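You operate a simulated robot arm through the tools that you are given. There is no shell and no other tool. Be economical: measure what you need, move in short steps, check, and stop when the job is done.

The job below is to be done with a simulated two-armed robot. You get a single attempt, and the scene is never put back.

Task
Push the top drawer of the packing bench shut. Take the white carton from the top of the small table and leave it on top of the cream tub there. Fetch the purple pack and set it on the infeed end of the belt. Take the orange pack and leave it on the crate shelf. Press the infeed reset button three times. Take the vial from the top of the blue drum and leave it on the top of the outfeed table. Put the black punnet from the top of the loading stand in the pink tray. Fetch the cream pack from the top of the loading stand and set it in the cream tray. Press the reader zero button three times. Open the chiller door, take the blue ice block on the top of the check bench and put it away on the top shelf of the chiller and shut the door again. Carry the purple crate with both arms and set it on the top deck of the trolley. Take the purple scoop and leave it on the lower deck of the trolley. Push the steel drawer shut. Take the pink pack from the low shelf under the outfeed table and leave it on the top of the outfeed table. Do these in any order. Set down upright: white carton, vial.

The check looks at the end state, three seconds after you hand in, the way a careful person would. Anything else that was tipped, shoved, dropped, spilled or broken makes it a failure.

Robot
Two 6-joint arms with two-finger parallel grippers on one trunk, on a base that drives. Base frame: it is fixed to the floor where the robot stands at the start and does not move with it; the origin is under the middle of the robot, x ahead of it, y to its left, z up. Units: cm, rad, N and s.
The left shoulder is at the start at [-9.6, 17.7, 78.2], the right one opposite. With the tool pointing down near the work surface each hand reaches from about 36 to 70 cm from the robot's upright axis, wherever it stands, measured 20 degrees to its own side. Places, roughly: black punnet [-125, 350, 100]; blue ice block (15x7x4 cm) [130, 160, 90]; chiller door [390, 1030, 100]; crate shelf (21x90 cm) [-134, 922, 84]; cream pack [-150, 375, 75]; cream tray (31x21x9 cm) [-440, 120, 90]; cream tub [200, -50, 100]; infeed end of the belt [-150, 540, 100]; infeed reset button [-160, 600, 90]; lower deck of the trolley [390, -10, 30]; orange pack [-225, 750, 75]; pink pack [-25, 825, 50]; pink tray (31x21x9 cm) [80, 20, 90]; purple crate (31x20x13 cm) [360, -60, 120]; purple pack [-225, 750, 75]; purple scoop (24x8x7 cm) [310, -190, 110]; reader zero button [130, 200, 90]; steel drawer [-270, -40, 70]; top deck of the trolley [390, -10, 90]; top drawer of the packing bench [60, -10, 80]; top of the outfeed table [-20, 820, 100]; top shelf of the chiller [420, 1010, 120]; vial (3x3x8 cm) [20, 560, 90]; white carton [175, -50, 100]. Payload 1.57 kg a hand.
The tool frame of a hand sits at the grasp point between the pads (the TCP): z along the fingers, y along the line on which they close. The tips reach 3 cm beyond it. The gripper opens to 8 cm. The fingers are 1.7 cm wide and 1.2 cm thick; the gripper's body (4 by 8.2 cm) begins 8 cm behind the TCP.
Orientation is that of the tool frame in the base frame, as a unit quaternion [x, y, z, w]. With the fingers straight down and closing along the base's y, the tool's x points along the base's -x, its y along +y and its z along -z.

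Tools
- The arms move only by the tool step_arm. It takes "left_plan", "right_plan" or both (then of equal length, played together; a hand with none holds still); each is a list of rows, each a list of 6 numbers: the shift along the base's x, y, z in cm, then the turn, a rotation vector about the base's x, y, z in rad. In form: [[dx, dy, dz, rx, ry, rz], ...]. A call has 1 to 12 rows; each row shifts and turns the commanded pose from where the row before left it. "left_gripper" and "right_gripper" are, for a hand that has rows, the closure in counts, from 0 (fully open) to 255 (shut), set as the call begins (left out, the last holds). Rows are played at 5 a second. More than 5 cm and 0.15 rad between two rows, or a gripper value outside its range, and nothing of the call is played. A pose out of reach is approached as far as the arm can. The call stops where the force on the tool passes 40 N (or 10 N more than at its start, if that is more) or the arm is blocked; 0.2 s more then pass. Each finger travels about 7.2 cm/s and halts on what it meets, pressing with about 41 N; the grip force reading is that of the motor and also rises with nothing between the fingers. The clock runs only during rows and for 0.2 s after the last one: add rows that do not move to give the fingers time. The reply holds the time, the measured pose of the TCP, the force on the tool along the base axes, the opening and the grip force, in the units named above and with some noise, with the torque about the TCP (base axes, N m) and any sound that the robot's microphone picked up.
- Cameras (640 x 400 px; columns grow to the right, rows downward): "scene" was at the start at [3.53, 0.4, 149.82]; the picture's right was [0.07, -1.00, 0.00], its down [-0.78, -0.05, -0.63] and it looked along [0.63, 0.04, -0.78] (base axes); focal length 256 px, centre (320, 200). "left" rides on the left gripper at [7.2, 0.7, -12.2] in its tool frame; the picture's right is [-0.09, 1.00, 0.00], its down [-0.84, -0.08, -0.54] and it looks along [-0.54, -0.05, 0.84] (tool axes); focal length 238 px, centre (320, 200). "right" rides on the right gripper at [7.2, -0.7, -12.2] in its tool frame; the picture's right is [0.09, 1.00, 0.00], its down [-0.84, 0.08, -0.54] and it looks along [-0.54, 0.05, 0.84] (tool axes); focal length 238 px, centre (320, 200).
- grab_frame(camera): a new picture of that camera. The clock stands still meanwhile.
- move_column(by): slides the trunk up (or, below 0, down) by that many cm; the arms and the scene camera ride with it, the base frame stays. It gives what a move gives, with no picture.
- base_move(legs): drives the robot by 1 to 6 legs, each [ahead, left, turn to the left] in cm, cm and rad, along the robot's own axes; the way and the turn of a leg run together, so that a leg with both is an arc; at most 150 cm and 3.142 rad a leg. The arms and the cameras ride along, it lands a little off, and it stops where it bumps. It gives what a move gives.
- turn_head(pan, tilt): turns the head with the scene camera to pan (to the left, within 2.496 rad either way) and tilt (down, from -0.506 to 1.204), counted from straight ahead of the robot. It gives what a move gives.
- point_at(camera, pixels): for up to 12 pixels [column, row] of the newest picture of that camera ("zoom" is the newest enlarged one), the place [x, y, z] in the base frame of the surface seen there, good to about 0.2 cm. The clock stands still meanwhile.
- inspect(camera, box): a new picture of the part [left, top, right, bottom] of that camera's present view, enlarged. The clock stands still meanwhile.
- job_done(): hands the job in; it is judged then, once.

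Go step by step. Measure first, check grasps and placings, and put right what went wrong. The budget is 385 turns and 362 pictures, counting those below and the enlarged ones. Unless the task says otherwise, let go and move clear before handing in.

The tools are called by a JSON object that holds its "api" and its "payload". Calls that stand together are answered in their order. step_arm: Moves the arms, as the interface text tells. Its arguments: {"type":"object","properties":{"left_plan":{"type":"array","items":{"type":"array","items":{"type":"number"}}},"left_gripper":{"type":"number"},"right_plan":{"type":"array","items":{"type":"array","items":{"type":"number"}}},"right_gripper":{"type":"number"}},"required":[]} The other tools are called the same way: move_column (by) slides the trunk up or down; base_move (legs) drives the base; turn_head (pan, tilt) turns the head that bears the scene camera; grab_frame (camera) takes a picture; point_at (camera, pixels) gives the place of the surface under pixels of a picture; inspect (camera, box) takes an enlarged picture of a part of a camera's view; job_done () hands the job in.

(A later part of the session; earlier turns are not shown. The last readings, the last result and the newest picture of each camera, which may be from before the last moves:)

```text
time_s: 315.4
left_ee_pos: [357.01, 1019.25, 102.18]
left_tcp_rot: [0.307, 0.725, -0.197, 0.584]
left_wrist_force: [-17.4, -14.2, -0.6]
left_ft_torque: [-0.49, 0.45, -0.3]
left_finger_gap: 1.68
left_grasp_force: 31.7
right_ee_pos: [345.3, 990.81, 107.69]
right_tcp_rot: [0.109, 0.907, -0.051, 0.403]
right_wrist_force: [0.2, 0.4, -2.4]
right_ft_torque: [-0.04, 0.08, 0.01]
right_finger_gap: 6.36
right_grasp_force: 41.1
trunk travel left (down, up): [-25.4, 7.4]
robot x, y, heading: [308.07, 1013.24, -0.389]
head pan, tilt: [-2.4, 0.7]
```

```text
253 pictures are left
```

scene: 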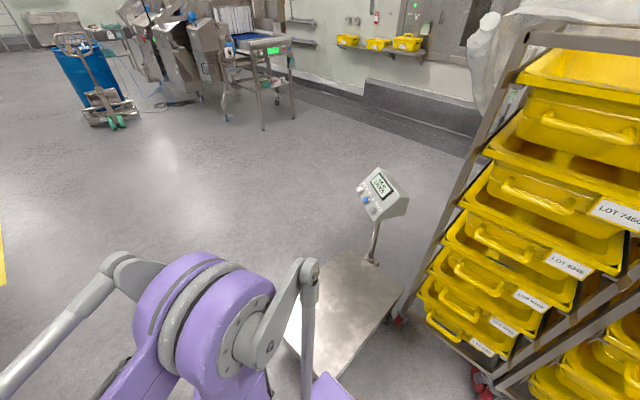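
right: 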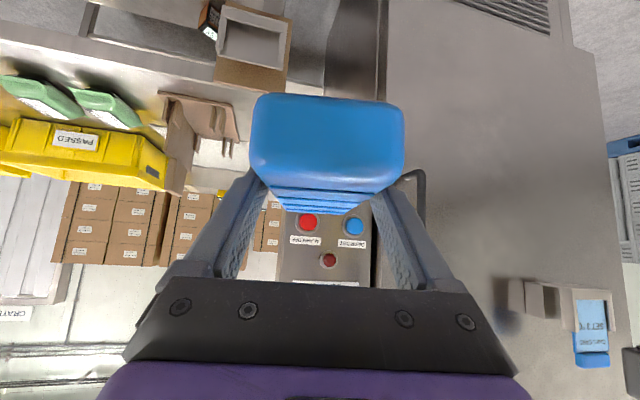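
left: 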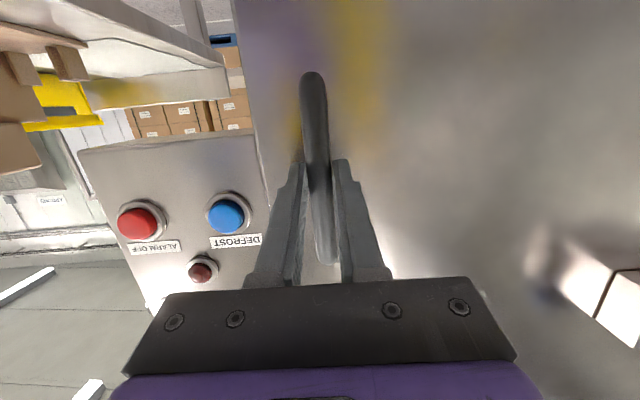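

{"api": "point_at", "payload": {"camera": "scene", "pixels": [[345, 372], [395, 300], [290, 335], [330, 250], [480, 380], [605, 275], [400, 318]]}}

{"api": "turn_head", "payload": {"pan": 2.4, "tilt": 0.7}}

{"api": "grab_frame", "payload": {"camera": "scene"}}

{"api": "point_at", "payload": {"camera": "scene", "pixels": [[316, 268], [255, 312], [178, 368], [230, 300], [320, 150], [322, 50], [215, 270], [350, 300], [420, 200], [300, 165]]}}

```text
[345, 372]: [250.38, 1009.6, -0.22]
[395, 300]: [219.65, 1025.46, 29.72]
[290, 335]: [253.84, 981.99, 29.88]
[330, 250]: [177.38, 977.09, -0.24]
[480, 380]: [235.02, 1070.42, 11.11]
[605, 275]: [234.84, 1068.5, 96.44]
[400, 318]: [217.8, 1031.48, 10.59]
```

```text
time_s: 319.2
left_ee_pos: [356.97, 1019.19, 102.28]
left_tcp_rot: [0.307, 0.725, -0.197, 0.584]
left_wrist_force: [-17.3, -13.5, -0.2]
left_ft_torque: [-0.47, 0.44, -0.34]
left_finger_gap: 1.68
left_grasp_force: 31.5
right_ee_pos: [345.32, 990.72, 107.67]
right_tcp_rot: [0.109, 0.908, -0.05, 0.402]
right_wrist_force: [0.5, -0.5, -3.6]
right_ft_torque: [-0.03, 0.06, 0.01]
right_finger_gap: 6.36
right_grasp_force: 41.1
trunk travel left (down, up): [-25.4, 7.4]
robot x, y, heading: [307.75, 1013.71, -0.394]
head pan, tilt: [2.4, 0.7]
```

```text
252 pictures are left
```

scene: 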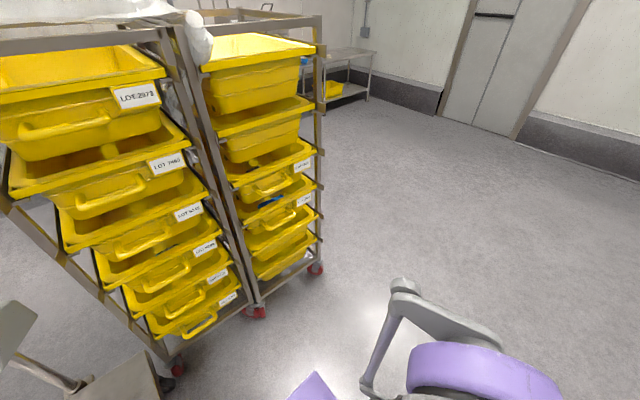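

```text
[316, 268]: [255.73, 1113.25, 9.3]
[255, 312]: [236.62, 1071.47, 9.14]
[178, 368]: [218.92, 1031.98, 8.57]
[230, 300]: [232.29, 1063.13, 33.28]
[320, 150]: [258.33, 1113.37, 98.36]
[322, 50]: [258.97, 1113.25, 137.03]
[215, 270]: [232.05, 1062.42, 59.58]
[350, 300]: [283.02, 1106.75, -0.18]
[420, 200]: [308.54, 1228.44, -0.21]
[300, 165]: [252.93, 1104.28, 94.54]
```

The scale platform is at out≥110 only right of p≈90, so there is room to back up. Releasing the handle and backing off 20 cm.

{"api": "step_arm", "payload": {"left_plan": [[0, 0, 0, 0, 0, 0], [0, 0, 0, 0, 0, 0], [0, 0, 0, 0, 0, 0], [0, 0, 0, 0, 0, 0]], "left_gripper": 0}}

{"api": "base_move", "payload": {"legs": [[-20, 0, 0]]}}

{"api": "turn_head", "payload": {"pan": 0.0, "tilt": 0.5}}

{"api": "grab_frame", "payload": {"camera": "scene"}}

```text
time_s: 320.2
left_ee_pos: [357.2, 1019.4, 102.1]
left_tcp_rot: [0.306, 0.726, -0.197, 0.584]
left_wrist_force: [-0.6, 0.2, -0.1]
left_ft_torque: [-0.02, 0.0, 0.0]
left_finger_gap: 7.98
left_grasp_force: 0.2
right_ee_pos: [345.56, 990.89, 107.66]
right_tcp_rot: [0.109, 0.908, -0.051, 0.401]
right_wrist_force: [0.1, 0.1, -3.6]
right_ft_torque: [0.04, 0.07, 0.02]
right_finger_gap: 6.34
right_grasp_force: 41.0
trunk travel left (down, up): [-25.4, 7.4]
robot x, y, heading: [308.58, 1013.64, -0.395]
head pan, tilt: [2.4, 0.7]
```

```text
time_s: 321.8
left_ee_pos: [338.7, 1027.04, 102.19]
left_tcp_rot: [0.305, 0.726, -0.197, 0.584]
left_wrist_force: [-1.1, -0.2, 0.5]
left_ft_torque: [0.04, 0.0, 0.0]
left_finger_gap: 8.02
left_grasp_force: 0.0
right_ee_pos: [326.92, 998.49, 107.66]
right_tcp_rot: [0.109, 0.908, -0.052, 0.401]
right_wrist_force: [0.2, -0.3, -3.0]
right_ft_torque: [0.02, 0.03, 0.02]
right_finger_gap: 6.35
right_grasp_force: 40.8
trunk travel left (down, up): [-25.4, 7.4]
robot x, y, heading: [289.65, 1021.32, -0.394]
head pan, tilt: [2.4, 0.7]
```

```text
time_s: 324.0
left_ee_pos: [338.63, 1027.03, 102.03]
left_tcp_rot: [0.305, 0.726, -0.196, 0.584]
left_wrist_force: [0.1, -0.5, 0.7]
left_ft_torque: [0.01, 0.0, 0.0]
left_finger_gap: 7.99
left_grasp_force: 0.0
right_ee_pos: [326.94, 998.48, 107.68]
right_tcp_rot: [0.108, 0.908, -0.051, 0.401]
right_wrist_force: [-0.9, 0.1, -4.1]
right_ft_torque: [0.0, 0.05, -0.02]
right_finger_gap: 6.37
right_grasp_force: 40.8
trunk travel left (down, up): [-25.4, 7.4]
robot x, y, heading: [289.75, 1021.36, -0.392]
head pan, tilt: [0.0, 0.499]
```

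```text
251 pictures are left
```

scene: 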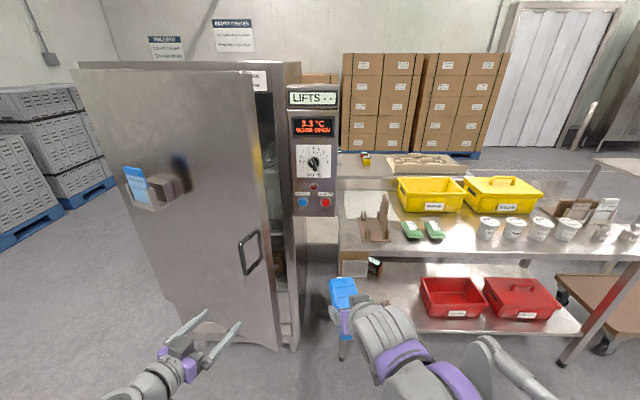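

{"api": "point_at", "payload": {"camera": "scene", "pixels": [[255, 110], [268, 230], [277, 330], [250, 240], [120, 120], [200, 200], [285, 240], [270, 150]]}}

```text
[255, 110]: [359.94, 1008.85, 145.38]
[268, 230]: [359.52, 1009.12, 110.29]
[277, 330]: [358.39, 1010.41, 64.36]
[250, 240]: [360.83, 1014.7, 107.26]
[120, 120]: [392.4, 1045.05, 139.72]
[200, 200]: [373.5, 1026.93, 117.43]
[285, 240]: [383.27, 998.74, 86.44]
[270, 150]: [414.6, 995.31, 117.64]
```

Closing the left fist, aligning it and passing it through the gap to the inner side of the door.

{"api": "step_arm", "payload": {"left_plan": [[-1.43, -3.47, 0, 0, 0, 0.09], [-1.43, -3.47, 0, 0, 0, 0.09], [-1.43, -3.47, 0, 0, 0, 0.09], [-1.43, -3.47, 0, 0, 0, 0.09], [3.6, -1.47, 0, 0, 0, 0], [3.6, -1.47, 0, 0, 0, 0], [3.6, -1.47, 0, 0, 0, 0], [3.6, -1.47, 0, 0, 0, 0], [3.6, -1.47, 0, 0, 0, 0], [3.6, -1.47, 0, 0, 0, 0], [3.6, -1.47, 0, 0, 0, 0]], "left_gripper": 255}}

{"api": "grab_frame", "payload": {"camera": "scene"}}

```text
time_s: 326.4
left_ee_pos: [359.11, 1005.79, 100.12]
left_tcp_rot: [0.212, 0.783, -0.113, 0.574]
left_wrist_force: [-0.1, -0.3, -0.1]
left_ft_torque: [0.0, -0.05, 0.0]
left_finger_gap: 0.0
left_grasp_force: 21.1
left hand out of reach, approached as far as the arm can: row 3, 4
right_ee_pos: [327.14, 998.52, 107.66]
right_tcp_rot: [0.108, 0.908, -0.05, 0.401]
right_wrist_force: [-0.1, 0.8, -3.8]
right_ft_torque: [0.02, 0.09, -0.05]
right_finger_gap: 6.35
right_grasp_force: 40.2
trunk travel left (down, up): [-25.4, 7.4]
robot x, y, heading: [289.73, 1020.97, -0.391]
head pan, tilt: [0.0, 0.499]
```

```text
250 pictures are left
```

scene: 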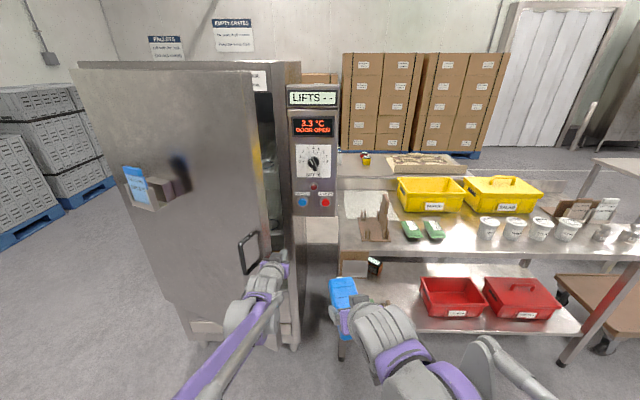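

{"api": "step_arm", "payload": {"left_plan": [[3.2, -1.5, 0, 0, 0, 0], [3.2, -1.4, 0, 0, 0, 0]]}}

{"api": "base_move", "payload": {"legs": [[0, 12, 0]]}}

{"api": "grab_frame", "payload": {"camera": "scene"}}

```text
time_s: 327.0
left_ee_pos: [364.94, 1001.9, 100.22]
left_tcp_rot: [0.217, 0.782, -0.114, 0.573]
left_wrist_force: [-22.8, -26.6, -9.0]
left_ft_torque: [0.66, -1.49, 2.67]
left_finger_gap: 0.03
left_grasp_force: 21.1
right_ee_pos: [326.87, 998.12, 107.62]
right_tcp_rot: [0.111, 0.908, -0.05, 0.402]
right_wrist_force: [-0.1, 0.5, -2.5]
right_ft_torque: [0.05, 0.05, 0.0]
right_finger_gap: 6.35
right_grasp_force: 41.0
trunk travel left (down, up): [-25.4, 7.4]
robot x, y, heading: [289.8, 1021.09, -0.398]
head pan, tilt: [0.0, 0.499]
```

```text
time_s: 327.8
left_ee_pos: [364.8, 1002.02, 100.11]
left_tcp_rot: [0.22, 0.781, -0.118, 0.573]
left_wrist_force: [-7.9, -9.5, 2.6]
left_ft_torque: [0.63, -0.28, 1.0]
left_finger_gap: 0.02
left_grasp_force: 21.5
right_ee_pos: [326.89, 998.6, 107.72]
right_tcp_rot: [0.112, 0.908, -0.052, 0.401]
right_wrist_force: [0.5, 0.1, -3.0]
right_ft_torque: [0.02, 0.01, -0.03]
right_finger_gap: 6.37
right_grasp_force: 40.9
trunk travel left (down, up): [-25.4, 7.4]
robot x, y, heading: [289.22, 1021.44, -0.398]
head pan, tilt: [0.0, 0.499]
stopped in leg 1: the force on the tool passed its limit at 51 N (the readings are from after the stop); the commanded pose is now the measured one
```

```text
249 pictures are left
```

scene: 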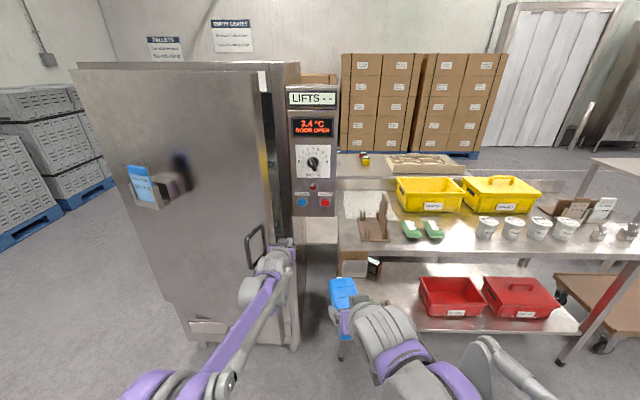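

{"api": "grab_frame", "payload": {"camera": "left"}}

{"api": "inspect", "payload": {"camera": "scene", "box": [200, 200, 340, 350]}}

```text
248 pictures are left
```

left: 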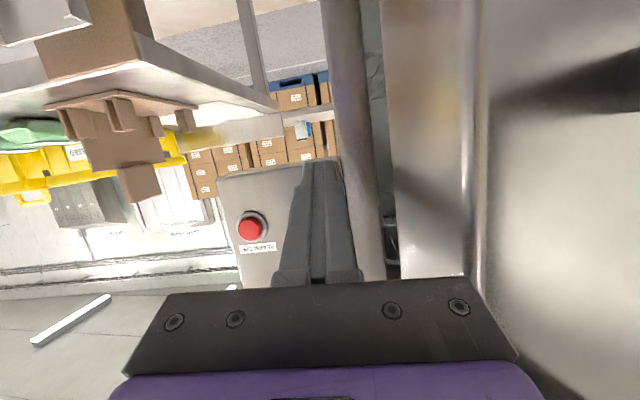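

```text
2.67 times, centred on (270, 275) of scene
```

zoom: 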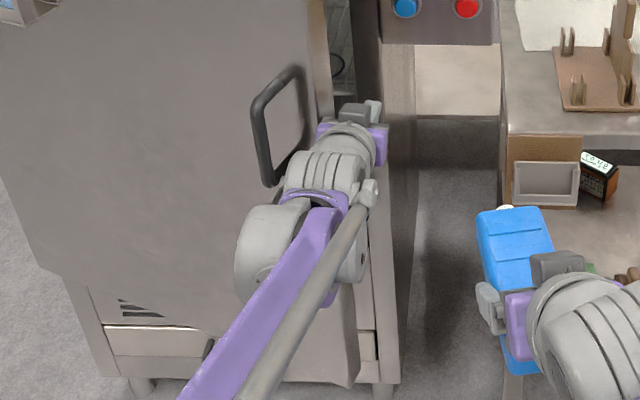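

The gripper body pushed the door edge rather than hooking inside it. Better: regrip the handle and pull with the base. Retreating the hand first.

{"api": "step_arm", "payload": {"left_plan": [[-4.2, 1.0, 0, 0, 0, 0], [-4.2, 1.7, 0, 0, 0, 0], [-4.2, 1.7, 0.5, 0, 0, 0], [-3, 3, 0.5, 0, 0, 0], [-1, 4, 0.5, 0, 0, -0.08], [0, 4, 0.5, 0, 0, -0.08]], "left_gripper": 0}}

{"api": "grab_frame", "payload": {"camera": "left"}}

{"api": "grab_frame", "payload": {"camera": "scene"}}

```text
time_s: 329.2
left_ee_pos: [348.41, 1017.69, 101.95]
left_tcp_rot: [0.28, 0.762, -0.163, 0.56]
left_wrist_force: [-0.6, 0.0, 0.2]
left_ft_torque: [0.0, 0.02, 0.04]
left_finger_gap: 8.0
left_grasp_force: 0.1
right_ee_pos: [327.01, 998.76, 107.72]
right_tcp_rot: [0.11, 0.908, -0.052, 0.401]
right_wrist_force: [0.1, -0.3, -2.8]
right_ft_torque: [-0.05, 0.06, 0.0]
right_finger_gap: 6.37
right_grasp_force: 41.0
trunk travel left (down, up): [-25.4, 7.4]
robot x, y, heading: [289.62, 1021.55, -0.392]
head pan, tilt: [0.0, 0.499]
```

```text
246 pictures are left
```

left: 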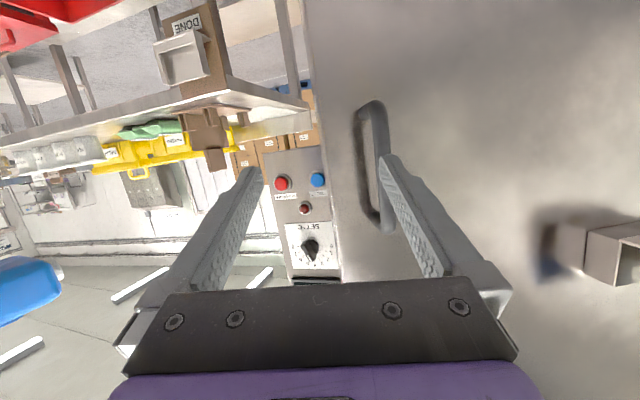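

```text
245 pictures are left
```

scene: 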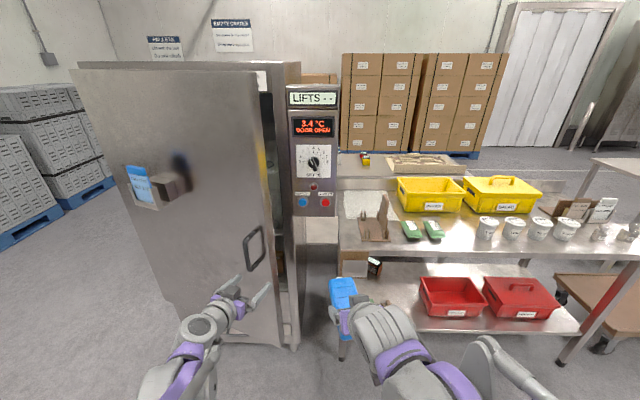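

{"api": "point_at", "payload": {"camera": "left", "pixels": [[382, 120], [386, 150], [384, 140], [360, 200], [450, 150]]}}

```text
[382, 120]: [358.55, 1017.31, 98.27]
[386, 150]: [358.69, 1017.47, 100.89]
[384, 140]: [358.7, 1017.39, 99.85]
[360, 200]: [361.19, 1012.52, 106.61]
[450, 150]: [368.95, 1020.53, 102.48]
```

{"api": "step_arm", "payload": {"left_plan": [[1.83, 2.37, 0, 0, 0, -0.05], [1.83, 2.37, 0, 0, 0, -0.05], [3, -2.2, 0, 0, 0, 0], [3.1, -2.3, 0, 0, 0, 0]]}}

{"api": "grab_frame", "payload": {"camera": "left"}}

```text
time_s: 330.2
left_ee_pos: [358.13, 1017.94, 101.92]
left_tcp_rot: [0.317, 0.748, -0.19, 0.552]
left_wrist_force: [0.2, 1.1, -0.1]
left_ft_torque: [-0.02, -0.01, -0.01]
left_finger_gap: 8.05
left_grasp_force: 0.0
right_ee_pos: [327.05, 998.65, 107.61]
right_tcp_rot: [0.109, 0.908, -0.051, 0.402]
right_wrist_force: [0.5, -0.2, -2.1]
right_ft_torque: [0.03, 0.05, -0.01]
right_finger_gap: 6.35
right_grasp_force: 41.2
trunk travel left (down, up): [-25.4, 7.4]
robot x, y, heading: [289.69, 1021.53, -0.395]
head pan, tilt: [0.0, 0.499]
```

```text
244 pictures are left
```

left: 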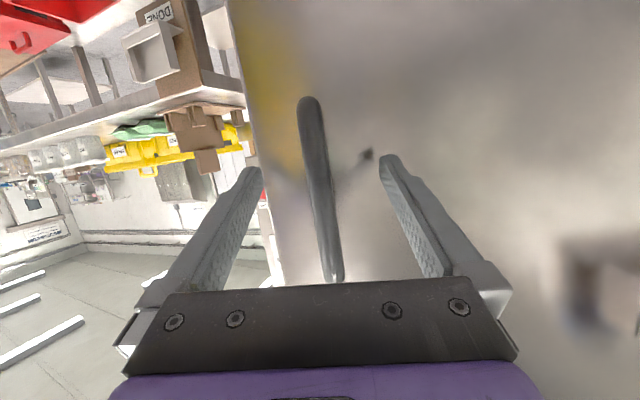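

Bar is between the fingers. Closing, then pulling with the base along the arc.

{"api": "step_arm", "payload": {"left_plan": [[0, 0, 0, 0, 0, 0], [0, 0, 0, 0, 0, 0], [0, 0, 0, 0, 0, 0], [0, 0, 0, 0, 0, 0]], "left_gripper": 255}}

{"api": "base_move", "payload": {"legs": [[-6.1, 4.5, 0], [-5.4, 5.3, 0]]}}

{"api": "grab_frame", "payload": {"camera": "scene"}}

```text
time_s: 331.2
left_ee_pos: [358.09, 1017.9, 101.95]
left_tcp_rot: [0.317, 0.748, -0.191, 0.551]
left_wrist_force: [-0.3, 0.2, -1.4]
left_ft_torque: [-0.31, 0.52, 0.0]
left_finger_gap: 1.68
left_grasp_force: 31.8
right_ee_pos: [326.96, 998.8, 107.61]
right_tcp_rot: [0.109, 0.908, -0.051, 0.401]
right_wrist_force: [0.3, 0.2, -2.5]
right_ft_torque: [0.04, 0.03, -0.01]
right_finger_gap: 6.36
right_grasp_force: 41.3
trunk travel left (down, up): [-25.4, 7.4]
robot x, y, heading: [289.66, 1021.46, -0.393]
head pan, tilt: [0.0, 0.499]
```

```text
time_s: 332.3
left_ee_pos: [353.82, 1023.36, 101.92]
left_tcp_rot: [0.324, 0.745, -0.198, 0.549]
left_wrist_force: [-4.0, -3.3, 6.1]
left_ft_torque: [-0.68, 0.39, -0.23]
left_finger_gap: 1.65
left_grasp_force: 32.0
right_ee_pos: [323.2, 1004.82, 107.74]
right_tcp_rot: [0.11, 0.908, -0.051, 0.401]
right_wrist_force: [-0.4, 0.5, -2.7]
right_ft_torque: [0.03, 0.05, -0.01]
right_finger_gap: 6.37
right_grasp_force: 40.8
trunk travel left (down, up): [-25.4, 7.4]
robot x, y, heading: [286.06, 1027.59, -0.396]
head pan, tilt: [0.0, 0.499]
stopped in leg 1: the force on the tool passed its limit at 44 N (the readings are from after the stop); the commanded pose is now the measured one
```

```text
243 pictures are left
```

scene: 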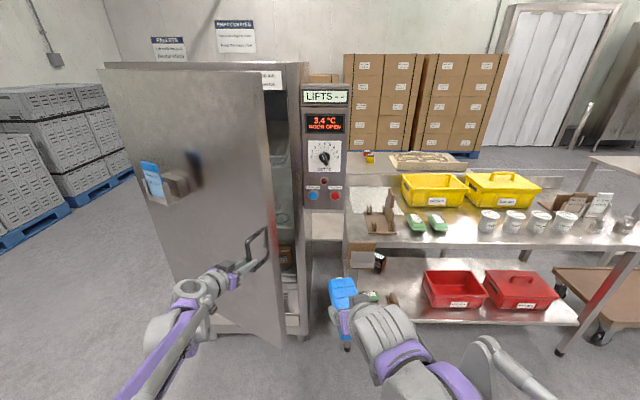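

Works. Continuing leg by leg.

{"api": "base_move", "payload": {"legs": [[-5.4, 5.3, 0]]}}

{"api": "base_move", "payload": {"legs": [[-4.5, 6.1, 0]]}}

{"api": "base_move", "payload": {"legs": [[-3.5, 6.7, 0]]}}

{"api": "grab_frame", "payload": {"camera": "scene"}}

```text
time_s: 333.4
left_ee_pos: [351.12, 1027.63, 101.96]
left_tcp_rot: [0.329, 0.743, -0.205, 0.545]
left_wrist_force: [-9.8, -4.5, 4.4]
left_ft_torque: [-0.72, 0.34, -0.29]
left_finger_gap: 1.65
left_grasp_force: 31.9
right_ee_pos: [320.99, 1009.83, 107.74]
right_tcp_rot: [0.112, 0.908, -0.053, 0.4]
right_wrist_force: [-0.4, -0.2, -2.9]
right_ft_torque: [0.02, 0.08, -0.05]
right_finger_gap: 6.34
right_grasp_force: 40.6
trunk travel left (down, up): [-25.4, 7.4]
robot x, y, heading: [283.92, 1032.28, -0.402]
head pan, tilt: [0.0, 0.499]
stopped in leg 1: the force on the tool passed its limit at 49 N (the readings are from after the stop); the commanded pose is now the measured one
```

```text
time_s: 334.4
left_ee_pos: [349.87, 1029.98, 101.8]
left_tcp_rot: [0.334, 0.741, -0.213, 0.542]
left_wrist_force: [-12.3, -5.5, 1.7]
left_ft_torque: [-0.55, 0.51, -0.37]
left_finger_gap: 1.65
left_grasp_force: 31.5
right_ee_pos: [320.11, 1012.88, 107.72]
right_tcp_rot: [0.114, 0.908, -0.054, 0.401]
right_wrist_force: [-0.3, 0.7, -2.3]
right_ft_torque: [-0.04, 0.07, -0.02]
right_finger_gap: 6.38
right_grasp_force: 41.1
trunk travel left (down, up): [-25.4, 7.4]
robot x, y, heading: [283.16, 1035.56, -0.395]
head pan, tilt: [0.0, 0.499]
stopped in leg 1: the force on the tool passed its limit at 45 N (the readings are from after the stop); the commanded pose is now the measured one
```

```text
time_s: 335.3
left_ee_pos: [349.26, 1031.41, 101.88]
left_tcp_rot: [0.342, 0.738, -0.222, 0.538]
left_wrist_force: [-11.0, -4.9, 2.1]
left_ft_torque: [-0.45, 0.61, -0.36]
left_finger_gap: 1.62
left_grasp_force: 31.0
right_ee_pos: [319.82, 1015.06, 107.66]
right_tcp_rot: [0.114, 0.908, -0.053, 0.399]
right_wrist_force: [-0.1, -0.4, -3.7]
right_ft_torque: [-0.07, 0.07, 0.01]
right_finger_gap: 6.37
right_grasp_force: 40.5
trunk travel left (down, up): [-25.4, 7.4]
robot x, y, heading: [282.91, 1037.59, -0.403]
head pan, tilt: [0.0, 0.499]
stopped in leg 1: the force on the tool passed its limit at 48 N (the readings are from after the stop); the commanded pose is now the measured one
```

```text
242 pictures are left
```

scene: 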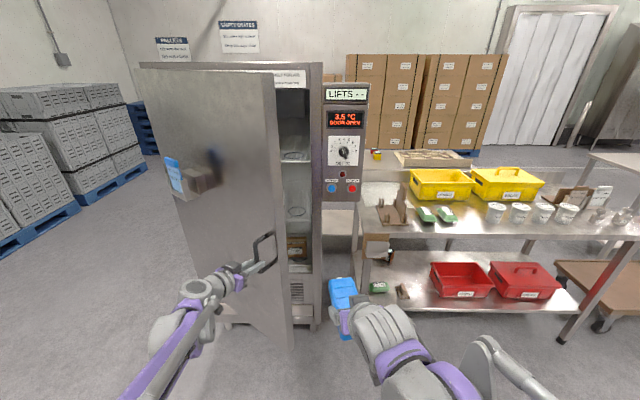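

Door is ~43° open. Releasing, and now going around the edge to push it from inside with the fist.

{"api": "step_arm", "payload": {"left_plan": [[0, 0, 0, 0, 0, 0], [0, 0, 0, 0, 0, 0], [0, 0, 0, 0, 0, 0]], "left_gripper": 0}}

{"api": "base_move", "payload": {"legs": [[-12, 0, 0]]}}

{"api": "step_arm", "payload": {"left_plan": [[-1.4, -3.4, 0, 0, 0, 0.08], [-1.4, -3.4, 0, 0, 0, 0.08], [-1.4, -3.4, 0, 0, 0, 0.08], [-1.4, -3.4, 0, 0, 0, 0.08], [-1.4, -3.4, 0, 0, 0, 0], [2, -2, 0, 0, 0, 0], [3.6, -1.5, 0, 0, 0, 0], [3.6, -1.5, 0, 0, 0, 0]], "left_gripper": 255}}

{"api": "grab_frame", "payload": {"camera": "scene"}}

```text
time_s: 336.1
left_ee_pos: [349.46, 1031.53, 101.7]
left_tcp_rot: [0.34, 0.74, -0.218, 0.539]
left_wrist_force: [0.3, -0.4, 0.3]
left_ft_torque: [-0.01, -0.03, 0.0]
left_finger_gap: 8.01
left_grasp_force: 0.2
right_ee_pos: [320.13, 1014.89, 107.57]
right_tcp_rot: [0.114, 0.908, -0.053, 0.4]
right_wrist_force: [-0.3, -0.4, -2.9]
right_ft_torque: [0.03, 0.07, 0.01]
right_finger_gap: 6.34
right_grasp_force: 41.3
trunk travel left (down, up): [-25.4, 7.4]
robot x, y, heading: [283.2, 1037.83, -0.396]
head pan, tilt: [0.0, 0.499]
```

```text
time_s: 337.4
left_ee_pos: [338.39, 1036.19, 101.83]
left_tcp_rot: [0.34, 0.739, -0.219, 0.539]
left_wrist_force: [0.5, 0.1, 0.4]
left_ft_torque: [0.0, -0.01, -0.02]
left_finger_gap: 7.97
left_grasp_force: 0.0
right_ee_pos: [309.09, 1019.49, 107.62]
right_tcp_rot: [0.113, 0.908, -0.053, 0.4]
right_wrist_force: [0.6, 0.6, -2.5]
right_ft_torque: [0.0, 0.03, -0.02]
right_finger_gap: 6.37
right_grasp_force: 41.3
trunk travel left (down, up): [-25.4, 7.4]
robot x, y, heading: [271.64, 1042.76, -0.399]
head pan, tilt: [0.0, 0.499]
```

```text
time_s: 339.1
left_ee_pos: [340.76, 1014.03, 101.75]
left_tcp_rot: [0.218, 0.785, -0.129, 0.566]
left_wrist_force: [0.9, -0.7, 0.1]
left_ft_torque: [-0.01, -0.02, -0.01]
left_finger_gap: 0.0
left_grasp_force: 21.9
right_ee_pos: [309.17, 1019.48, 107.74]
right_tcp_rot: [0.114, 0.909, -0.052, 0.398]
right_wrist_force: [0.5, -0.1, -3.4]
right_ft_torque: [0.04, 0.08, 0.0]
right_finger_gap: 6.36
right_grasp_force: 41.0
trunk travel left (down, up): [-25.4, 7.4]
robot x, y, heading: [271.81, 1042.65, -0.403]
head pan, tilt: [0.0, 0.499]
```

```text
241 pictures are left
```

scene: 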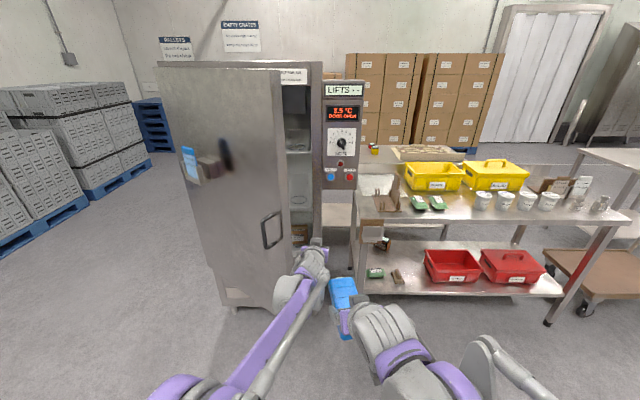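

{"api": "base_move", "payload": {"legs": [[17, 0, 0]]}}

{"api": "grab_frame", "payload": {"camera": "scene"}}

{"api": "grab_frame", "payload": {"camera": "left"}}

```text
time_s: 340.6
left_ee_pos: [356.51, 1007.57, 101.7]
left_tcp_rot: [0.217, 0.784, -0.129, 0.566]
left_wrist_force: [0.2, -0.3, 0.8]
left_ft_torque: [-0.03, 0.02, 0.01]
left_finger_gap: 0.02
left_grasp_force: 21.4
right_ee_pos: [324.85, 1012.95, 107.71]
right_tcp_rot: [0.112, 0.908, -0.052, 0.401]
right_wrist_force: [0.0, 0.7, -2.9]
right_ft_torque: [0.03, 0.07, -0.01]
right_finger_gap: 6.38
right_grasp_force: 41.0
trunk travel left (down, up): [-25.4, 7.4]
robot x, y, heading: [287.6, 1035.74, -0.398]
head pan, tilt: [0.0, 0.499]
```

```text
240 pictures are left
```

scene: 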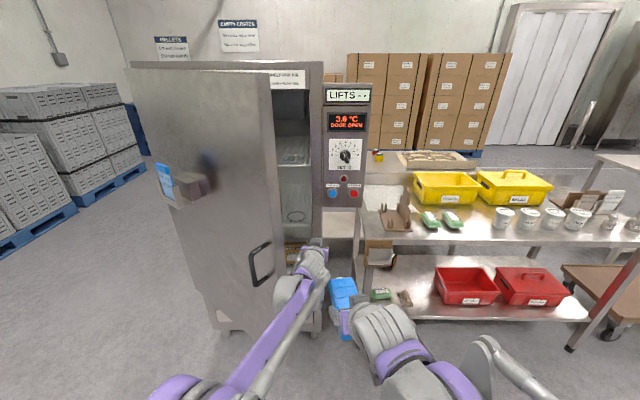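

```text
239 pictures are left
```

left: 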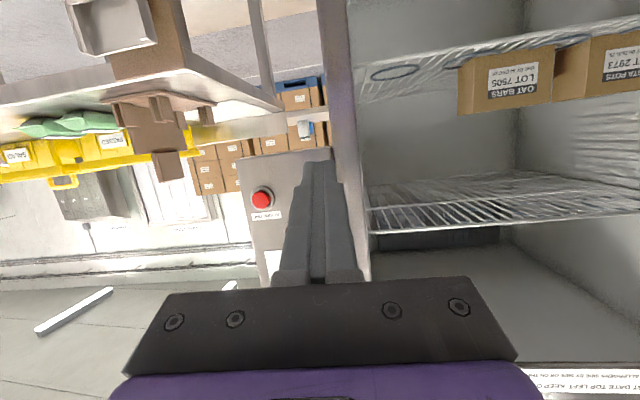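

The fist is inside the opening. Strafing left to push the door open.

{"api": "base_move", "payload": {"legs": [[0, 25, 0]]}}

{"api": "grab_frame", "payload": {"camera": "scene"}}

```text
time_s: 341.9
left_ee_pos: [358.07, 1011.9, 101.83]
left_tcp_rot: [0.218, 0.784, -0.133, 0.566]
left_wrist_force: [0.3, 0.8, 1.3]
left_ft_torque: [0.02, 0.02, -0.03]
left_finger_gap: 0.0
left_grasp_force: 21.1
right_ee_pos: [326.7, 1017.73, 107.61]
right_tcp_rot: [0.114, 0.908, -0.053, 0.399]
right_wrist_force: [0.3, -0.1, -2.2]
right_ft_torque: [0.01, 0.07, 0.02]
right_finger_gap: 6.37
right_grasp_force: 41.2
trunk travel left (down, up): [-25.4, 7.4]
robot x, y, heading: [289.2, 1040.32, -0.402]
head pan, tilt: [0.0, 0.499]
stopped in leg 1: the robot was blocked; the commanded pose is now the measured one
```

```text
238 pictures are left
```

scene: 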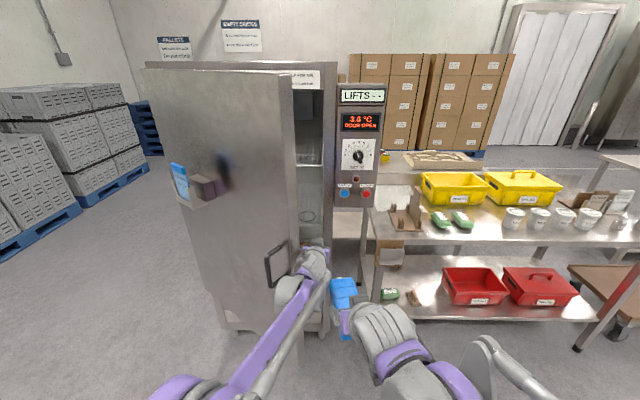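

Base got blocked since the wrist, not the fingers, met the door edge. Pulling the hand back so the fingers hook the edge, then sweeping with the arm.

{"api": "step_arm", "payload": {"left_plan": [[-1.2, -2.0, 0, 0, 0, 0], [-4.3, 1.4, 0, 0, 0, 0], [-4.2, 1.6, 0, 0, 0, 0], [0.53, 1.94, 0, 0, 0, 0], [0.53, 1.94, 0, 0, 0, 0]]}}

{"api": "grab_frame", "payload": {"camera": "left"}}

{"api": "inspect", "payload": {"camera": "scene", "box": [200, 200, 360, 340]}}

```text
time_s: 342.4
left_ee_pos: [357.09, 1010.55, 101.92]
left_tcp_rot: [0.216, 0.785, -0.129, 0.566]
left_wrist_force: [-0.3, -0.4, -0.5]
left_ft_torque: [-0.01, 0.0, -0.02]
left_finger_gap: 0.04
left_grasp_force: 20.9
right_ee_pos: [326.4, 1017.26, 107.44]
right_tcp_rot: [0.116, 0.91, -0.055, 0.395]
right_wrist_force: [0.0, -0.9, -4.7]
right_ft_torque: [0.03, 0.1, -0.09]
right_finger_gap: 6.37
right_grasp_force: 41.2
trunk travel left (down, up): [-25.4, 7.4]
robot x, y, heading: [289.62, 1040.32, -0.401]
head pan, tilt: [0.0, 0.499]
stopped in row 2 (right hand): the force on the tool passed its limit at 47 N (the readings are from after the stop); the commanded pose is now the measured one
```

```text
237 pictures are left
```

left: 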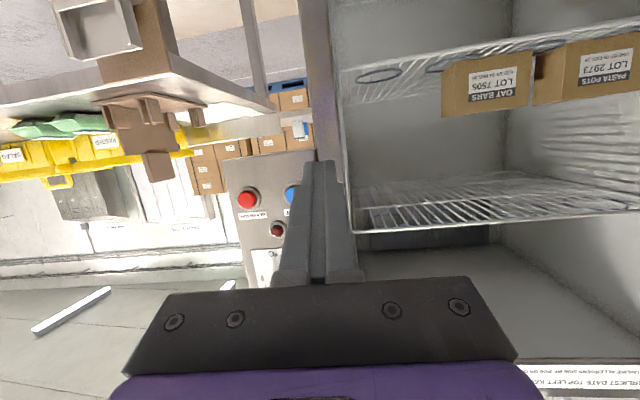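

```text
2.86 times, centred on (280, 270) of scene
```

zoom: 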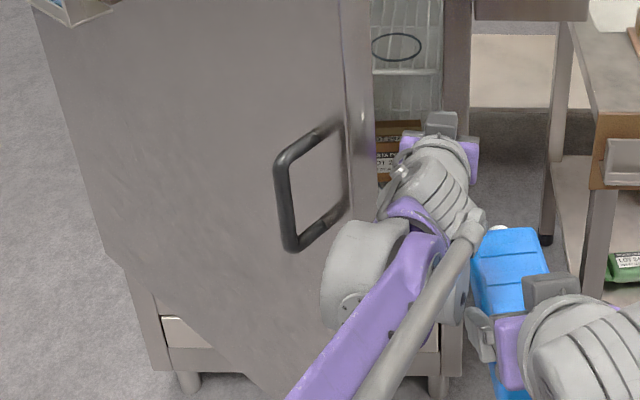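

The left arm brushed the held ice. Moving the right hand 15 cm to the right, then checking it.

{"api": "step_arm", "payload": {"right_plan": [[-1.5, -3.5, 0, 0, 0, 0], [-1.5, -3.5, 0, 0, 0, 0], [-1.5, -3.5, 0, 0, 0, 0], [-1.4, -3.4, 0, 0, 0, 0]]}}

{"api": "grab_frame", "payload": {"camera": "right"}}

{"api": "step_arm", "payload": {"left_plan": [[-4.3, 1.6, 0, 0, 0, 0], [-4.2, 1.6, 0, 0, 0, 0], [0.53, 1.94, 0, 0, 0, 0]]}}

{"api": "grab_frame", "payload": {"camera": "left"}}

{"api": "inspect", "payload": {"camera": "scene", "box": [200, 200, 360, 340]}}

```text
time_s: 343.4
left_ee_pos: [356.96, 1010.44, 101.76]
left_tcp_rot: [0.217, 0.785, -0.13, 0.566]
left_wrist_force: [0.4, -0.1, -0.4]
left_ft_torque: [-0.01, -0.01, -0.01]
left_finger_gap: 0.0
left_grasp_force: 21.5
right_ee_pos: [320.64, 1003.31, 107.42]
right_tcp_rot: [0.117, 0.91, -0.055, 0.395]
right_wrist_force: [0.6, -1.0, -2.0]
right_ft_torque: [0.04, 0.06, 0.0]
right_finger_gap: 6.4
right_grasp_force: 40.9
trunk travel left (down, up): [-25.4, 7.4]
robot x, y, heading: [289.38, 1040.87, -0.398]
head pan, tilt: [0.0, 0.499]
```

```text
235 pictures are left
```

right: 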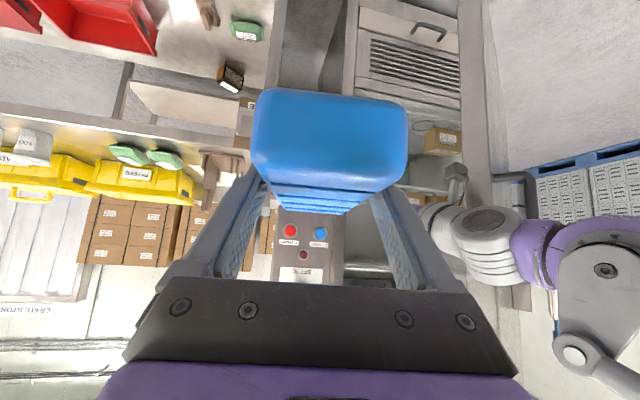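

```text
time_s: 344.2
left_ee_pos: [349.09, 1015.78, 101.72]
left_tcp_rot: [0.217, 0.785, -0.13, 0.566]
left_wrist_force: [-0.7, -0.1, -0.3]
left_ft_torque: [0.01, -0.02, -0.02]
left_finger_gap: 0.01
left_grasp_force: 21.8
right_ee_pos: [320.72, 1003.38, 107.43]
right_tcp_rot: [0.117, 0.91, -0.055, 0.395]
right_wrist_force: [0.5, -0.2, -3.1]
right_ft_torque: [0.02, 0.08, 0.0]
right_finger_gap: 6.37
right_grasp_force: 41.3
trunk travel left (down, up): [-25.4, 7.4]
robot x, y, heading: [289.72, 1040.75, -0.401]
head pan, tilt: [0.0, 0.499]
```

```text
234 pictures are left
```

left: 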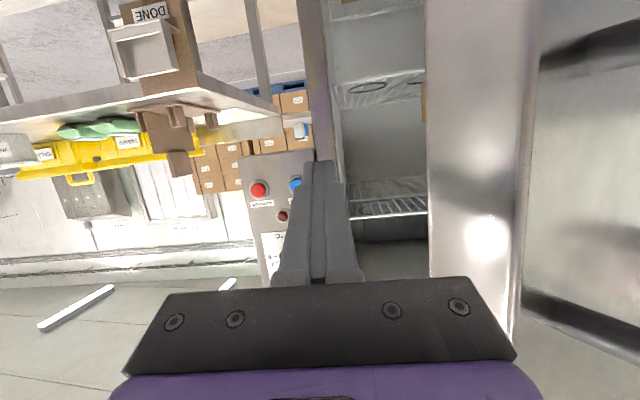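

```text
2.86 times, centred on (280, 270) of scene
```

zoom: 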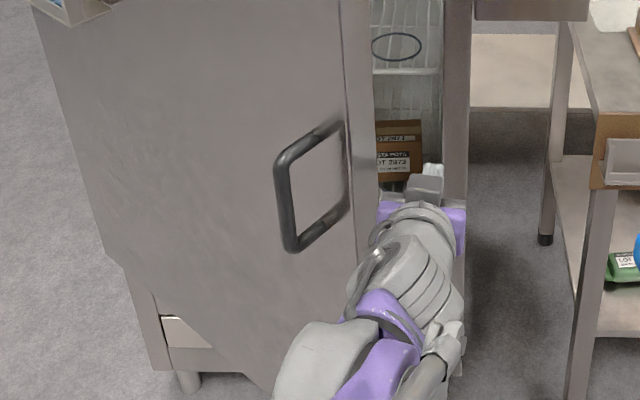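

{"api": "point_at", "payload": {"camera": "left", "pixels": [[430, 150], [525, 150], [470, 150], [430, 220], [520, 230]]}}

```text
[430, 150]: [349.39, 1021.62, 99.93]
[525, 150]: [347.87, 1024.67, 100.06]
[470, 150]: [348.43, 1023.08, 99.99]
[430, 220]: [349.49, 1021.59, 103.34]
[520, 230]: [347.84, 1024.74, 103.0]
```

{"api": "step_arm", "payload": {"left_plan": [[1.6, 3.88, 0, 0, 0, 0], [-1.43, 3.08, 0, 0, 0, 0], [-1.17, 3.19, 0, 0, 0, 0], [-1.04, 3.24, 0, 0, 0, 0], [-0.91, 3.29, 0, 0, 0, 0]]}}

{"api": "grab_frame", "payload": {"camera": "scene"}}

```text
time_s: 345.4
left_ee_pos: [345.89, 1032.48, 101.88]
left_tcp_rot: [0.216, 0.784, -0.13, 0.567]
left_wrist_force: [-18.0, -5.2, -1.8]
left_ft_torque: [-0.13, -0.94, 1.42]
left_finger_gap: 0.0
left_grasp_force: 21.2
right_ee_pos: [320.43, 1003.41, 107.33]
right_tcp_rot: [0.116, 0.909, -0.054, 0.396]
right_wrist_force: [0.1, 0.2, -3.0]
right_ft_torque: [-0.01, 0.04, -0.03]
right_finger_gap: 6.35
right_grasp_force: 41.1
trunk travel left (down, up): [-25.4, 7.4]
robot x, y, heading: [289.32, 1040.66, -0.397]
head pan, tilt: [0.0, 0.499]
```

```text
232 pictures are left
```

scene: 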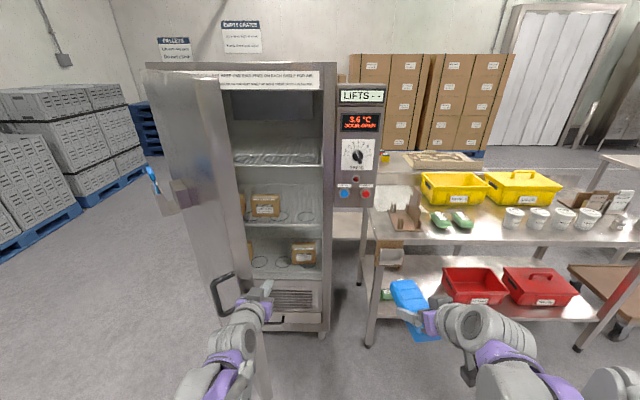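

{"api": "step_arm", "payload": {"left_plan": [[-0.6, 3.27, 0, 0, 0, 0], [-0.56, 3.37, 0, 0, 0, 0], [-0.24, 3.34, 0, 0, 0, 0], [0.02, 3.45, 0, 0, 0, 0], [0.11, 3.41, 0, 0, 0, 0]]}}

{"api": "inspect", "payload": {"camera": "scene", "box": [190, 50, 350, 150]}}

{"api": "grab_frame", "payload": {"camera": "scene"}}

```text
time_s: 345.9
left_ee_pos: [344.68, 1037.08, 101.85]
left_tcp_rot: [0.217, 0.784, -0.132, 0.566]
left_wrist_force: [-22.7, -4.0, 7.7]
left_ft_torque: [0.72, -0.69, 1.71]
left_finger_gap: 0.01
left_grasp_force: 21.4
right_ee_pos: [320.29, 1003.32, 107.4]
right_tcp_rot: [0.117, 0.909, -0.055, 0.396]
right_wrist_force: [-0.8, -0.3, -2.9]
right_ft_torque: [0.02, 0.04, 0.02]
right_finger_gap: 6.39
right_grasp_force: 41.4
trunk travel left (down, up): [-25.4, 7.4]
robot x, y, heading: [289.71, 1040.81, -0.402]
head pan, tilt: [0.0, 0.499]
stopped in row 2 (left hand): the force on the tool passed its limit at 45 N (the readings are from after the stop); the commanded pose is now the measured one
```

```text
4.00 times, centred on (270, 100) of scene
```

zoom: 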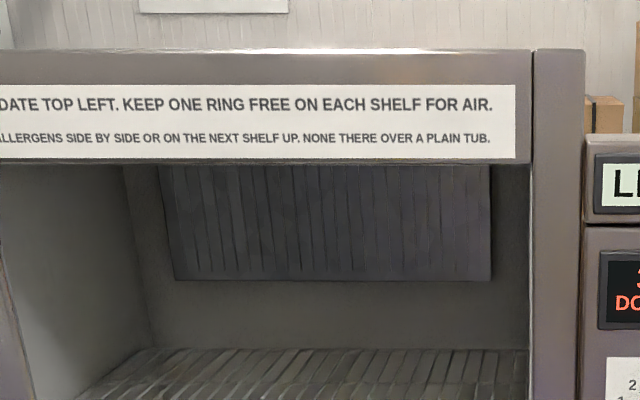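

```text
230 pictures are left
```

scene: 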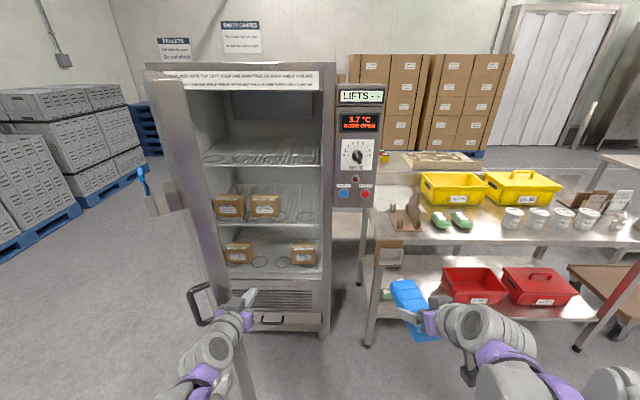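

{"api": "step_arm", "payload": {"left_plan": [[-1.2, 2.9, 0, 0, 0, 0], [-0.8, 3.2, 0, 0, 0, 0], [-0.4, 3.3, 0, 0, 0, 0], [-0.1, 3.4, 0, 0, 0, 0]]}}

{"api": "grab_frame", "payload": {"camera": "scene"}}

```text
time_s: 346.9
left_ee_pos: [342.65, 1050.0, 101.62]
left_tcp_rot: [0.216, 0.785, -0.132, 0.566]
left_wrist_force: [0.9, -0.1, 0.4]
left_ft_torque: [0.0, 0.0, 0.02]
left_finger_gap: 0.01
left_grasp_force: 20.9
right_ee_pos: [320.71, 1003.52, 107.3]
right_tcp_rot: [0.117, 0.91, -0.055, 0.395]
right_wrist_force: [0.0, 0.0, -2.7]
right_ft_torque: [-0.01, 0.07, 0.0]
right_finger_gap: 6.4
right_grasp_force: 41.0
trunk travel left (down, up): [-25.4, 7.4]
robot x, y, heading: [289.4, 1040.42, -0.401]
head pan, tilt: [0.0, 0.499]
```

```text
229 pictures are left
```

scene: 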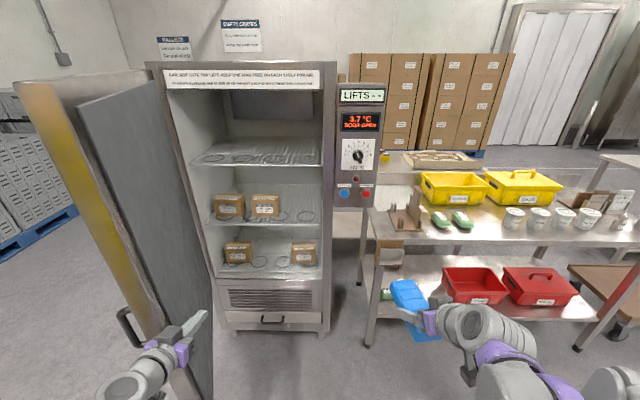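

{"api": "inspect", "payload": {"camera": "scene", "box": [180, 80, 340, 180]}}

{"api": "point_at", "payload": {"camera": "zoom", "pixels": [[140, 305], [260, 300], [380, 300], [480, 300], [340, 340], [340, 250], [570, 330], [70, 330], [300, 35], [570, 200]]}}

{"api": "point_at", "payload": {"camera": "scene", "pixels": [[85, 105], [210, 360], [20, 85], [150, 90]]}}

```text
4.00 times, centred on (260, 130) of scene
```

zoom: 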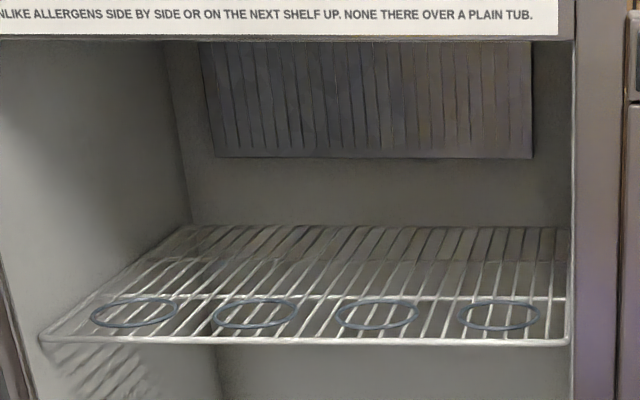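

```text
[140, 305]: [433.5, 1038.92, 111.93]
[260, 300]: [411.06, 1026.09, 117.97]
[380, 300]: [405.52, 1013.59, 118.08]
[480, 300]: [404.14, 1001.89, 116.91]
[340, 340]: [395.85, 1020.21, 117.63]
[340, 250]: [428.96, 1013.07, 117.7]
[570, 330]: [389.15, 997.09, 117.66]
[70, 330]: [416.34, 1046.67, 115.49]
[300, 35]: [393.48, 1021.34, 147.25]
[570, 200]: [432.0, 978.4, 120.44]
```

```text
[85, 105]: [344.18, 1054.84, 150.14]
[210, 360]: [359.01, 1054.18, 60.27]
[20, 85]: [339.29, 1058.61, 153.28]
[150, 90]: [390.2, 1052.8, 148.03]
```

Door at ~77°. Strafing the base left with the fingertips against the edge to open it past 90°.

{"api": "base_move", "payload": {"legs": [[0, 26, 0]]}}

{"api": "grab_frame", "payload": {"camera": "scene"}}

```text
time_s: 349.8
left_ee_pos: [352.74, 1073.86, 101.61]
left_tcp_rot: [0.215, 0.785, -0.132, 0.565]
left_wrist_force: [-0.7, 0.3, 0.5]
left_ft_torque: [-0.01, -0.05, 0.01]
left_finger_gap: 0.01
left_grasp_force: 21.0
right_ee_pos: [330.83, 1027.34, 107.26]
right_tcp_rot: [0.117, 0.91, -0.055, 0.395]
right_wrist_force: [-0.3, 1.2, -2.9]
right_ft_torque: [0.0, 0.04, 0.0]
right_finger_gap: 6.36
right_grasp_force: 41.3
trunk travel left (down, up): [-25.4, 7.4]
robot x, y, heading: [299.54, 1064.66, -0.399]
head pan, tilt: [0.0, 0.499]
```

```text
227 pictures are left
```

scene: 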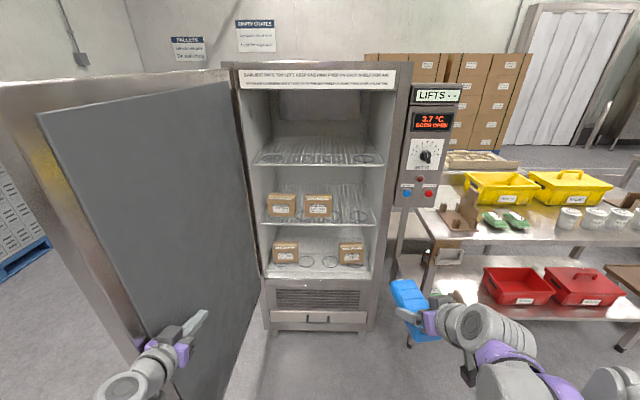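

{"api": "base_move", "payload": {"legs": [[0, 18, 0]]}}

{"api": "grab_frame", "payload": {"camera": "scene"}}

{"api": "point_at", "payload": {"camera": "scene", "pixels": [[40, 130], [60, 200], [150, 95], [200, 250], [225, 75], [385, 75]]}}

```text
time_s: 352.0
left_ee_pos: [359.49, 1090.18, 101.62]
left_tcp_rot: [0.216, 0.786, -0.131, 0.564]
left_wrist_force: [-0.4, 0.2, -0.7]
left_ft_torque: [0.04, 0.05, -0.01]
left_finger_gap: 0.01
left_grasp_force: 20.8
right_ee_pos: [337.58, 1043.68, 107.36]
right_tcp_rot: [0.116, 0.91, -0.055, 0.395]
right_wrist_force: [0.3, -0.1, -2.3]
right_ft_torque: [-0.01, 0.07, -0.01]
right_finger_gap: 6.39
right_grasp_force: 40.7
trunk travel left (down, up): [-25.4, 7.4]
robot x, y, heading: [306.86, 1080.55, -0.395]
head pan, tilt: [0.0, 0.499]
```

```text
226 pictures are left
```

scene: 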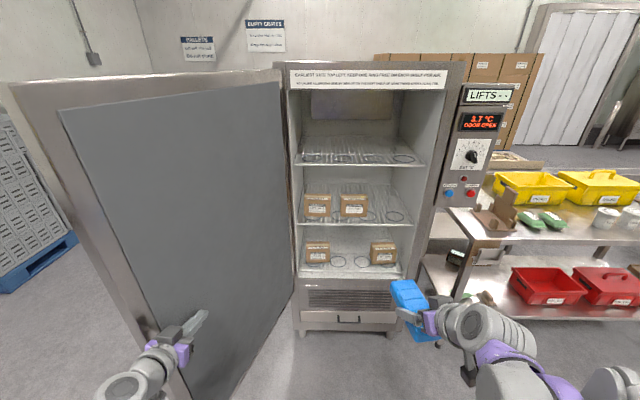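

```text
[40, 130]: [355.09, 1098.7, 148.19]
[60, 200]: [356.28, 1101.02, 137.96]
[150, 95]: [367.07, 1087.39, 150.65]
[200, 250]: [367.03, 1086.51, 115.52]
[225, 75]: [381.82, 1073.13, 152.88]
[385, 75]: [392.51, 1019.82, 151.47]
```

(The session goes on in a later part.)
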